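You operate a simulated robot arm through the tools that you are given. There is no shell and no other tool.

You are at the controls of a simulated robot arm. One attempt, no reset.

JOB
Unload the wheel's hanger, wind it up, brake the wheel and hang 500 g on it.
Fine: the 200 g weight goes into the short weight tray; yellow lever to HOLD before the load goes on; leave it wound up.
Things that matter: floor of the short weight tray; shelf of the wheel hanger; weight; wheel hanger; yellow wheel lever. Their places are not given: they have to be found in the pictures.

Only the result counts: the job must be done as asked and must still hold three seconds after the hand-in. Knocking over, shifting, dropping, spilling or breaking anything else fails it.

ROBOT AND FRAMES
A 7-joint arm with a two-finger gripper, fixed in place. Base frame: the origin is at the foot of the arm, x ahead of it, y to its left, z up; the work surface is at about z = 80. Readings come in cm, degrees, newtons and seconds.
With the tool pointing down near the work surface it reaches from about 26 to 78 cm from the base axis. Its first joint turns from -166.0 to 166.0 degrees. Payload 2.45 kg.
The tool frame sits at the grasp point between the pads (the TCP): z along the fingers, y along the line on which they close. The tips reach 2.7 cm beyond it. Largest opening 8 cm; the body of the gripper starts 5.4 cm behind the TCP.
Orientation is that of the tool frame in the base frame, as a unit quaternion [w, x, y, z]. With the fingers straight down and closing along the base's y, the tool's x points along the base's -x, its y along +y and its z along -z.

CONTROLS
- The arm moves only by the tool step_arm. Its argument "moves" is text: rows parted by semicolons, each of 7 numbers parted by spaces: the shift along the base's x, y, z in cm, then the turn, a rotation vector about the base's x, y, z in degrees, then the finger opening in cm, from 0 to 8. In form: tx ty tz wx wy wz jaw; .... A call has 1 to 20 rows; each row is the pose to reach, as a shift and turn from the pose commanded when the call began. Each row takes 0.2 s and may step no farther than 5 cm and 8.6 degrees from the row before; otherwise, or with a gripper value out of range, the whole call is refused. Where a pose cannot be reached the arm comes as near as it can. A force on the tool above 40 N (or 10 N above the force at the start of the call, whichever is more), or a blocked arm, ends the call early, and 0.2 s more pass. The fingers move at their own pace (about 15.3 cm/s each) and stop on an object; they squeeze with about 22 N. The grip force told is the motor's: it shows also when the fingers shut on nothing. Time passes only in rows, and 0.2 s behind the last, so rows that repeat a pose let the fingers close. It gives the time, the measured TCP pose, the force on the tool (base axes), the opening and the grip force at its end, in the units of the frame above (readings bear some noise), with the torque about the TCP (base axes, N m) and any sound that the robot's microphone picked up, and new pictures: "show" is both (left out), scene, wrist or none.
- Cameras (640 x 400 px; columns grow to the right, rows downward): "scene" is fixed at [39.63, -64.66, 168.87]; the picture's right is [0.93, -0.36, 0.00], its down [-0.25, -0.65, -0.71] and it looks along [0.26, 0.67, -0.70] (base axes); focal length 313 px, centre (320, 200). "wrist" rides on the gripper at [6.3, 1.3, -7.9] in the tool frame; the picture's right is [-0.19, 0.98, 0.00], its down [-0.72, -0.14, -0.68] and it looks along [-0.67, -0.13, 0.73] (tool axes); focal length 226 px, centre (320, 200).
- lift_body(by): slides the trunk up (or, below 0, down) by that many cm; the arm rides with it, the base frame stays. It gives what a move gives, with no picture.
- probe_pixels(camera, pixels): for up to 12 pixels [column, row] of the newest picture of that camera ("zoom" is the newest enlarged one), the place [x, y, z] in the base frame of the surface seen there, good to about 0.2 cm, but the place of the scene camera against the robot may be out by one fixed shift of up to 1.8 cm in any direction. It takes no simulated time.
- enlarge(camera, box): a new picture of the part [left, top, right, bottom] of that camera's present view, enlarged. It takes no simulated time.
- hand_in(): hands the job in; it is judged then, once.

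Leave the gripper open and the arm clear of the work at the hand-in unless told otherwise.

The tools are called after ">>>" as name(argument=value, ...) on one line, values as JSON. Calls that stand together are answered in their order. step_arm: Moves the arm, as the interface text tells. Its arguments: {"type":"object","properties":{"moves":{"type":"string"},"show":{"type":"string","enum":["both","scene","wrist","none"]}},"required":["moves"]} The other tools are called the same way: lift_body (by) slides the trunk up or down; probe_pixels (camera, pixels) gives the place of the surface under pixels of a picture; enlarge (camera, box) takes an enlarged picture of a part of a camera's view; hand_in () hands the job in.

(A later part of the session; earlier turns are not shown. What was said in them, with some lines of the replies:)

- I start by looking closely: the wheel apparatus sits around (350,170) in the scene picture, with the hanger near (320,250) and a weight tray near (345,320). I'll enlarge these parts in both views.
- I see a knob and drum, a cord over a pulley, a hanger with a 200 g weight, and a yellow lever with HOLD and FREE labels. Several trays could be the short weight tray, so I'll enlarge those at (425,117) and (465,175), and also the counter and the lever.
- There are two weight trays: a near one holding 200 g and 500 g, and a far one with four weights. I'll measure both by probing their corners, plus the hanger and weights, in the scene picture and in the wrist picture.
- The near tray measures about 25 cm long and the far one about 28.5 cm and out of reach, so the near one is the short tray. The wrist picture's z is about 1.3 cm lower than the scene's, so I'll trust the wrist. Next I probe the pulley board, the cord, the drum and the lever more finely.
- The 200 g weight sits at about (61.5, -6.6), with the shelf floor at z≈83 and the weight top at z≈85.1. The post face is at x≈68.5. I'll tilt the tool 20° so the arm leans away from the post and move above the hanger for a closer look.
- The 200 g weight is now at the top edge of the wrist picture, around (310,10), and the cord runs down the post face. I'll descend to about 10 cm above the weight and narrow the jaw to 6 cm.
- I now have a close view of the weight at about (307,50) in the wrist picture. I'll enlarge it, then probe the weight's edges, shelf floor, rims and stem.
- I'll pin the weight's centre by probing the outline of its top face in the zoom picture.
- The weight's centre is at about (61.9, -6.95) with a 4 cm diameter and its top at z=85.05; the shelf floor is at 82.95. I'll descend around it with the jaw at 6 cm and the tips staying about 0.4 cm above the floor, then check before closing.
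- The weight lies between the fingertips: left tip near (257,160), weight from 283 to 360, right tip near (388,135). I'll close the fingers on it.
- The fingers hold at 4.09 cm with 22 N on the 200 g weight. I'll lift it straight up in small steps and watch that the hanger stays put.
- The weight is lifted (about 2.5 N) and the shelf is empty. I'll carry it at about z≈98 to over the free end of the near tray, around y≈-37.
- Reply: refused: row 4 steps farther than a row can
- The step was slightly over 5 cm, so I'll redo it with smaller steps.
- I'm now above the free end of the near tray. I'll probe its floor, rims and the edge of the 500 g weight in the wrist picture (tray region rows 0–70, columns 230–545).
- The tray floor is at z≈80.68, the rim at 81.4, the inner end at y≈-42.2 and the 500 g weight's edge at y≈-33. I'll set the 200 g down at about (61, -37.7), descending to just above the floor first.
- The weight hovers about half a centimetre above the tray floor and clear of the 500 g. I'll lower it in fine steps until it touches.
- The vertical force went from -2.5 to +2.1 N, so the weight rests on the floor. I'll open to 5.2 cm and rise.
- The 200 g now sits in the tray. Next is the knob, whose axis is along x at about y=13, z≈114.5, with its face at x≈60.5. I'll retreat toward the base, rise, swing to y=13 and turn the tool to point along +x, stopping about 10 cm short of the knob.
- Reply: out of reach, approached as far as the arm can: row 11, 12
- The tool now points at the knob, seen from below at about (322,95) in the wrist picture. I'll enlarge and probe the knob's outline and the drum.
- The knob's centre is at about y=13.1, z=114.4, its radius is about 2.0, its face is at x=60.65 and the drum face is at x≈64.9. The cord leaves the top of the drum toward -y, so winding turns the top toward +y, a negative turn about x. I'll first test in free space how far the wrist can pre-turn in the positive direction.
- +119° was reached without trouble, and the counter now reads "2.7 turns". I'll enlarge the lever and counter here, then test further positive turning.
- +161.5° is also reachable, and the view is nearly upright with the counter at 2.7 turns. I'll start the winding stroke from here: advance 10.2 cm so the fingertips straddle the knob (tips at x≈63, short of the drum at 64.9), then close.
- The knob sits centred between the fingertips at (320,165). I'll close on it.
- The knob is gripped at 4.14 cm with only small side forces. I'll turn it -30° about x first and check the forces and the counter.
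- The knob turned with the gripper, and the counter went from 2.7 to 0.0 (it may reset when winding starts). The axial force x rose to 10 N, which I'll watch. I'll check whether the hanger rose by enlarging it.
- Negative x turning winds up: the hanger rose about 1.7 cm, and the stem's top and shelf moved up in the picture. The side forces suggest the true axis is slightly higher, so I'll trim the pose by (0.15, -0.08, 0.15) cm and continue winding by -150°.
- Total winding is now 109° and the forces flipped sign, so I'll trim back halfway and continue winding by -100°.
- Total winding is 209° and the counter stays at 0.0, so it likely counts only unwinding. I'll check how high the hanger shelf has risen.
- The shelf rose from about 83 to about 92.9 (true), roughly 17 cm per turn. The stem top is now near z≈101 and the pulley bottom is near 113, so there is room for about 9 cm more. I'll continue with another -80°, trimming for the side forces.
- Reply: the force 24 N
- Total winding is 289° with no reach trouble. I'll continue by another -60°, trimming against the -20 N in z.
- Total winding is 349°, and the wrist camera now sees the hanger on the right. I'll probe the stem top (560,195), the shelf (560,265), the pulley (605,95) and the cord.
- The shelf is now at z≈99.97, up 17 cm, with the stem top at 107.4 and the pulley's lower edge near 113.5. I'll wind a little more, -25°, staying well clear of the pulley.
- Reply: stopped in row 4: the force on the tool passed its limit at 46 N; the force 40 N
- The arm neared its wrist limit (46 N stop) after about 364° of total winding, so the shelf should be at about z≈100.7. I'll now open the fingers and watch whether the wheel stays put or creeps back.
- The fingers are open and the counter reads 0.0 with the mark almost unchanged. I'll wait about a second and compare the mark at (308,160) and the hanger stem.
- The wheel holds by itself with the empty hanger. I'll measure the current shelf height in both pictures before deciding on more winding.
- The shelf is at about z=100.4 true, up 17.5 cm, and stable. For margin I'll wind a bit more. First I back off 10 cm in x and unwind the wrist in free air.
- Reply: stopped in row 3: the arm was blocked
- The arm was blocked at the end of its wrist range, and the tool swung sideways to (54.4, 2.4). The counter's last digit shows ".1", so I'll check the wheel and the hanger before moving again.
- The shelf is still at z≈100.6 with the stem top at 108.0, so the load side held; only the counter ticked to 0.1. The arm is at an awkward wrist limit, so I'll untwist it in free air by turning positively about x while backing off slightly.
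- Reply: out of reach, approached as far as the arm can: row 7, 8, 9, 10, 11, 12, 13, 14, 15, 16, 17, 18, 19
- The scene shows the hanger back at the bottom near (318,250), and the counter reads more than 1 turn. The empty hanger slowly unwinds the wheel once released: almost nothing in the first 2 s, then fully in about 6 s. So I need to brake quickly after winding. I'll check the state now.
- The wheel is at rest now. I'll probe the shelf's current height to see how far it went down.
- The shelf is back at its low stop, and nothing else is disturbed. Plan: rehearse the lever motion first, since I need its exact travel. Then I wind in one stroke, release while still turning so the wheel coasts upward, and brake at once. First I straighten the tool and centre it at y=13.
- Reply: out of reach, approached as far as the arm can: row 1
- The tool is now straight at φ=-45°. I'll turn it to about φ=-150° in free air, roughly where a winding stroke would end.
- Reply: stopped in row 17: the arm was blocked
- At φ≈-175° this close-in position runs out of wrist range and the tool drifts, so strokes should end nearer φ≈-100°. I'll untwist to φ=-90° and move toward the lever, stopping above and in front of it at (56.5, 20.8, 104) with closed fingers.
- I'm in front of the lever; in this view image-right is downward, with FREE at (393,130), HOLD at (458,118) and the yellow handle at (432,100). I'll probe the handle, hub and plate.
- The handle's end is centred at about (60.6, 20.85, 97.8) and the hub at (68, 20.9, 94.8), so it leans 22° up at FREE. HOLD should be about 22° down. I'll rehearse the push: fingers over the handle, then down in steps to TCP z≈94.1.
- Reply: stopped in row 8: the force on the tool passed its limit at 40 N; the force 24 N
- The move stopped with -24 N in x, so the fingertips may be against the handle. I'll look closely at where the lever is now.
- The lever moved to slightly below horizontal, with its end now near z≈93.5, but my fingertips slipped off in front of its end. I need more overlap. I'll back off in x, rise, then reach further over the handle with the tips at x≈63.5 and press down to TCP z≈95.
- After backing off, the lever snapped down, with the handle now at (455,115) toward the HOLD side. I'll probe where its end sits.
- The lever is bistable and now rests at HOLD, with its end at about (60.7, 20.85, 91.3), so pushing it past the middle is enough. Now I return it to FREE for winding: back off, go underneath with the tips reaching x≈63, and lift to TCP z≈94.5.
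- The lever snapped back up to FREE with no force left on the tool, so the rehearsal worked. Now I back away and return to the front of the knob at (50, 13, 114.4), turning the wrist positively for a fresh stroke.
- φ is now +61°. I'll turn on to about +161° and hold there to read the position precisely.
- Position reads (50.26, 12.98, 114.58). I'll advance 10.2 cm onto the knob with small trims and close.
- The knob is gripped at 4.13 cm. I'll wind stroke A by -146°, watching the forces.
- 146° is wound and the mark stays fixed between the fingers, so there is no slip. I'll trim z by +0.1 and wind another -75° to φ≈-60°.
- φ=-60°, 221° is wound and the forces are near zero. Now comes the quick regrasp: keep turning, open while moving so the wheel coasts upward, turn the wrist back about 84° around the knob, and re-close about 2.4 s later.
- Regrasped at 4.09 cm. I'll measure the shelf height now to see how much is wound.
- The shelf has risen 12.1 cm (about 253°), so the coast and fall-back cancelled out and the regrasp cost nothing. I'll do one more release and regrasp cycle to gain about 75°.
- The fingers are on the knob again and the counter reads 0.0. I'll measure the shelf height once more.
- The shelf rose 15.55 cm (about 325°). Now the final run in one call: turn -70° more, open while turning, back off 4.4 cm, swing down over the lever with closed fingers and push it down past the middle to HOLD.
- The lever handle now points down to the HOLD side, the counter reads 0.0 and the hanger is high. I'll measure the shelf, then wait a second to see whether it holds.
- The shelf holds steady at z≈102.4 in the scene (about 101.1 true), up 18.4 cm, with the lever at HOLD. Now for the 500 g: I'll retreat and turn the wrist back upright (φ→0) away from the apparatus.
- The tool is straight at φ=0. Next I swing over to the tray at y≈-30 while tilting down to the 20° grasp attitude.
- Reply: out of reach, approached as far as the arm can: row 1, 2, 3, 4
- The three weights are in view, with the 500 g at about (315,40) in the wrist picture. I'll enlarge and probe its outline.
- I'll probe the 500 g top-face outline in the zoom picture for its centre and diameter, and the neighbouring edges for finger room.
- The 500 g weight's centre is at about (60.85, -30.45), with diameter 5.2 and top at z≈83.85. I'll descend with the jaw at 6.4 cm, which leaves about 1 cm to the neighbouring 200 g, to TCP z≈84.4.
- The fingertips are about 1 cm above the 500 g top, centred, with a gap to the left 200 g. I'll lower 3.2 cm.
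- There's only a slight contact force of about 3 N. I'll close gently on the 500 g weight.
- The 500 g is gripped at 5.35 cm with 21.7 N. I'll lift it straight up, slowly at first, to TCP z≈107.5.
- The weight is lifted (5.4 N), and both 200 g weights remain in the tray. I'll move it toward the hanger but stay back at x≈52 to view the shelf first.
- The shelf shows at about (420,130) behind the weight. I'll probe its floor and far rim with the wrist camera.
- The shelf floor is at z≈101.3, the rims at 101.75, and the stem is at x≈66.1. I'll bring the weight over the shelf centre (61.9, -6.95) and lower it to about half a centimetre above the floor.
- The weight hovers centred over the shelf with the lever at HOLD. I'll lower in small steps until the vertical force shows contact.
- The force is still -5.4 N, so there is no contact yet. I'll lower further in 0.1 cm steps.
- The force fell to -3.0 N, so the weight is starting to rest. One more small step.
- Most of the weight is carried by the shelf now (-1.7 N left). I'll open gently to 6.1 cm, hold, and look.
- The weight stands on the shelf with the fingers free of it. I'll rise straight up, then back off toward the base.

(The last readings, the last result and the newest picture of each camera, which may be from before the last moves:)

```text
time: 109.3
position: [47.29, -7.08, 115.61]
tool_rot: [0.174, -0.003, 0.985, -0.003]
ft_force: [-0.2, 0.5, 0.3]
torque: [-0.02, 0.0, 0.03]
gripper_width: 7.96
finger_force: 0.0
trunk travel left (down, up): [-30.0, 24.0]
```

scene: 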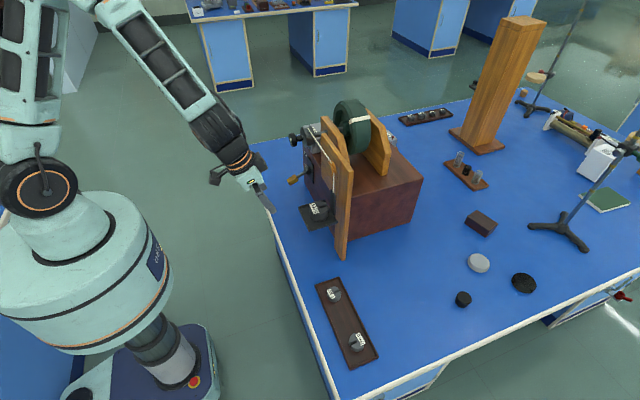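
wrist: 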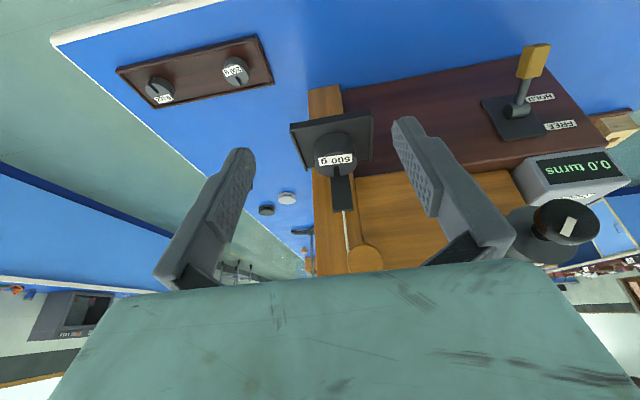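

The 500 g is on the shelf, the lever is at HOLD, the counter reads 0.0, and both 200 g weights lie in the tray. I'll wait a few seconds and measure the shelf before and after.

>>> probe_pixels(camera="wrist", pixels=[[305, 140], [360, 125], [335, 150], [345, 200], [298, 128], [370, 118], [533, 60], [158, 90], [235, 70]])

>>> step_arm(moves="0 0 0 0 0 0 8; 0 0 0 0 0 0 8; 0 0 0 0 0 0 8; 0 0 0 0 0 0 8; 0 0 0 0 0 0 8; 0 0 0 0 0 0 8; 0 0 0 0 0 0 8; 0 0 0 0 0 0 8; 0 0 0 0 0 0 8; 0 0 0 0 0 0 8; 0 0 0 0 0 0 8; 0 0 0 0 0 0 8; 0 0 0 0 0 0 8; 0 0 0 0 0 0 8; 0 0 0 0 0 0 8; 0 0 0 0 0 0 8; 0 0 0 0 0 0 8; 0 0 0 0 0 0 8", show="both")

>>> probe_pixels(camera="wrist", pixels=[[305, 140], [360, 125], [335, 150], [345, 200], [298, 128], [370, 118], [533, 60], [158, 90], [235, 70]])

>>> enlarge(camera="wrist", box=[440, 30, 640, 180])

>>> enlarge(camera="wrist", box=[90, 20, 400, 220])

>>> enlarge(camera="scene", box=[280, 120, 400, 380])

```text
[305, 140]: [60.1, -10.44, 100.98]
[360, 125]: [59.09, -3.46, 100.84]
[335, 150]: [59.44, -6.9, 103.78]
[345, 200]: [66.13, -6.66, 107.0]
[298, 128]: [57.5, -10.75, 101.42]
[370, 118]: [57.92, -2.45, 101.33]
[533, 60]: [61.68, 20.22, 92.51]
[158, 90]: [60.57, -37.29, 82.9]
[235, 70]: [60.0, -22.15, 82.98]
```

```text
time: 113.1
position: [47.27, -7.18, 115.45]
tool_rot: [0.174, -0.002, 0.985, -0.003]
ft_force: [-0.4, -0.1, -0.3]
torque: [-0.03, -0.01, 0.03]
gripper_width: 8.0
finger_force: 0.1
trunk travel left (down, up): [-30.0, 24.0]
```

scene: 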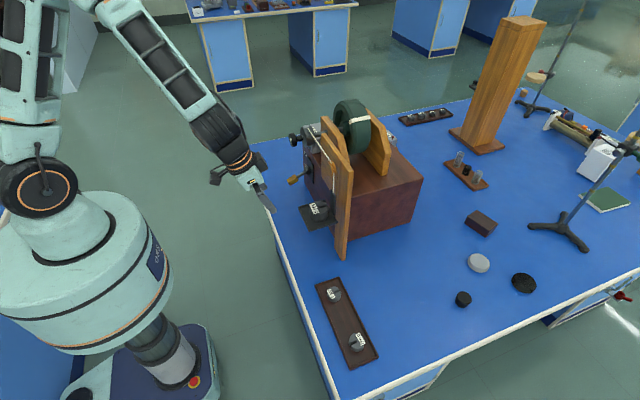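
wrist: 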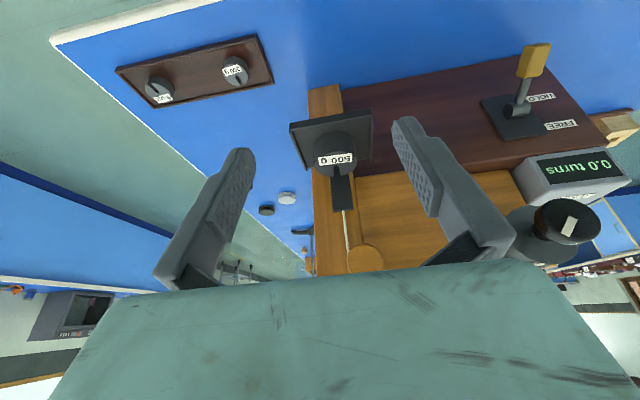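

```text
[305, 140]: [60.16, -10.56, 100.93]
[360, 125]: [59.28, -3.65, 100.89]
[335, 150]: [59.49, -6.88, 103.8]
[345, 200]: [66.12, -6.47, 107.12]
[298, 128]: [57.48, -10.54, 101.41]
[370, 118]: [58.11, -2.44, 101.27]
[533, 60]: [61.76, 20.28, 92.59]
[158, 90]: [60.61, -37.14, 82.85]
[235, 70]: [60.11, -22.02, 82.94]
```

```text
2.67 times, centred on (540, 105) of wrist
```

zoom: 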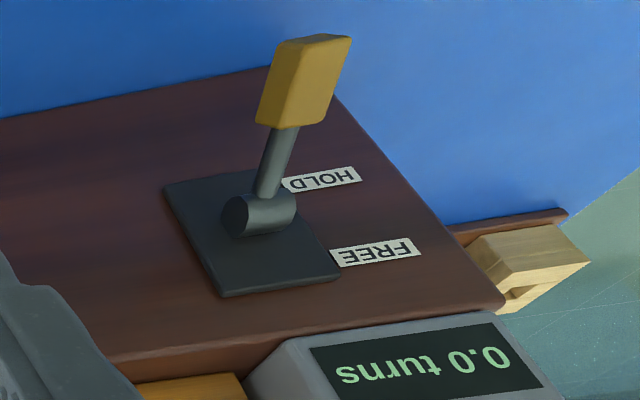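

```text
2.00 times, centred on (245, 120) of wrist
```

zoom: 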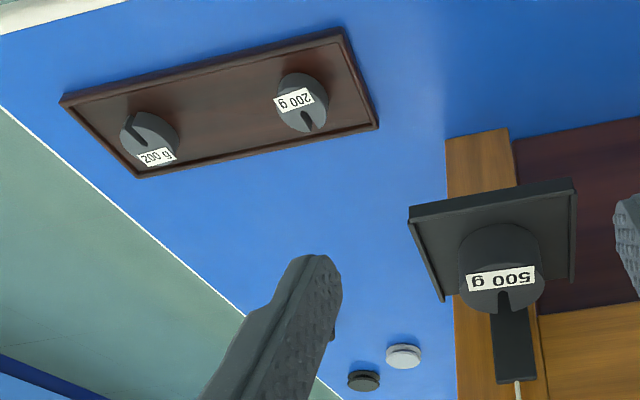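

```text
1.54 times, centred on (340, 250) of scene
```

zoom: 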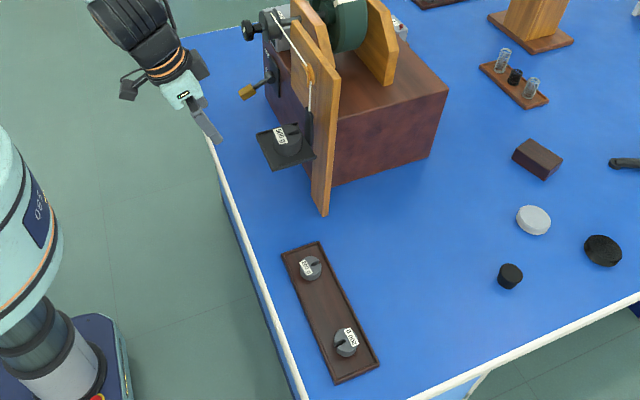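

After nearly 4 s the readings are unchanged: shelf floor z≈100.9, lever at HOLD, counter 0.0, the 500 g standing on the hanger and both 200 g weights inside the short tray. The gripper is open and the arm is clear, so I hand in.

>>> hand_in()

```text
The job is handed in.
```

The job is done and handed in, but I got no verdict back. The final state held steady for almost 4 s in the pictures before hand-in.

- **200 g weight:** it came off the hanger and now sits in the near tray, at about (61, -37.5). I took the near tray as the short one because it measures about 25 cm against about 28.5 cm for the far one.
- **Winding:** the hanger shelf is about 18 cm above where it started, at z≈100.9. The job gave no height for "wound up"; I stopped with the hanger's stem about 5 cm below the pulley.
- **Brake:** the yellow lever is at HOLD, and it was set before the 500 g went on.
- **500 g weight:** it stands centred on the hanger shelf.

My first winding was lost: after I let go of the knob, the empty hanger unwound the wheel back to its low position. I then practised the lever push once, which meant moving the lever to HOLD and back to FREE. I rewound the wheel and braked about 1.5 s after letting go.

Nothing was dropped or knocked over as far as the pictures show. The gripper is open and the arm is clear of the work.
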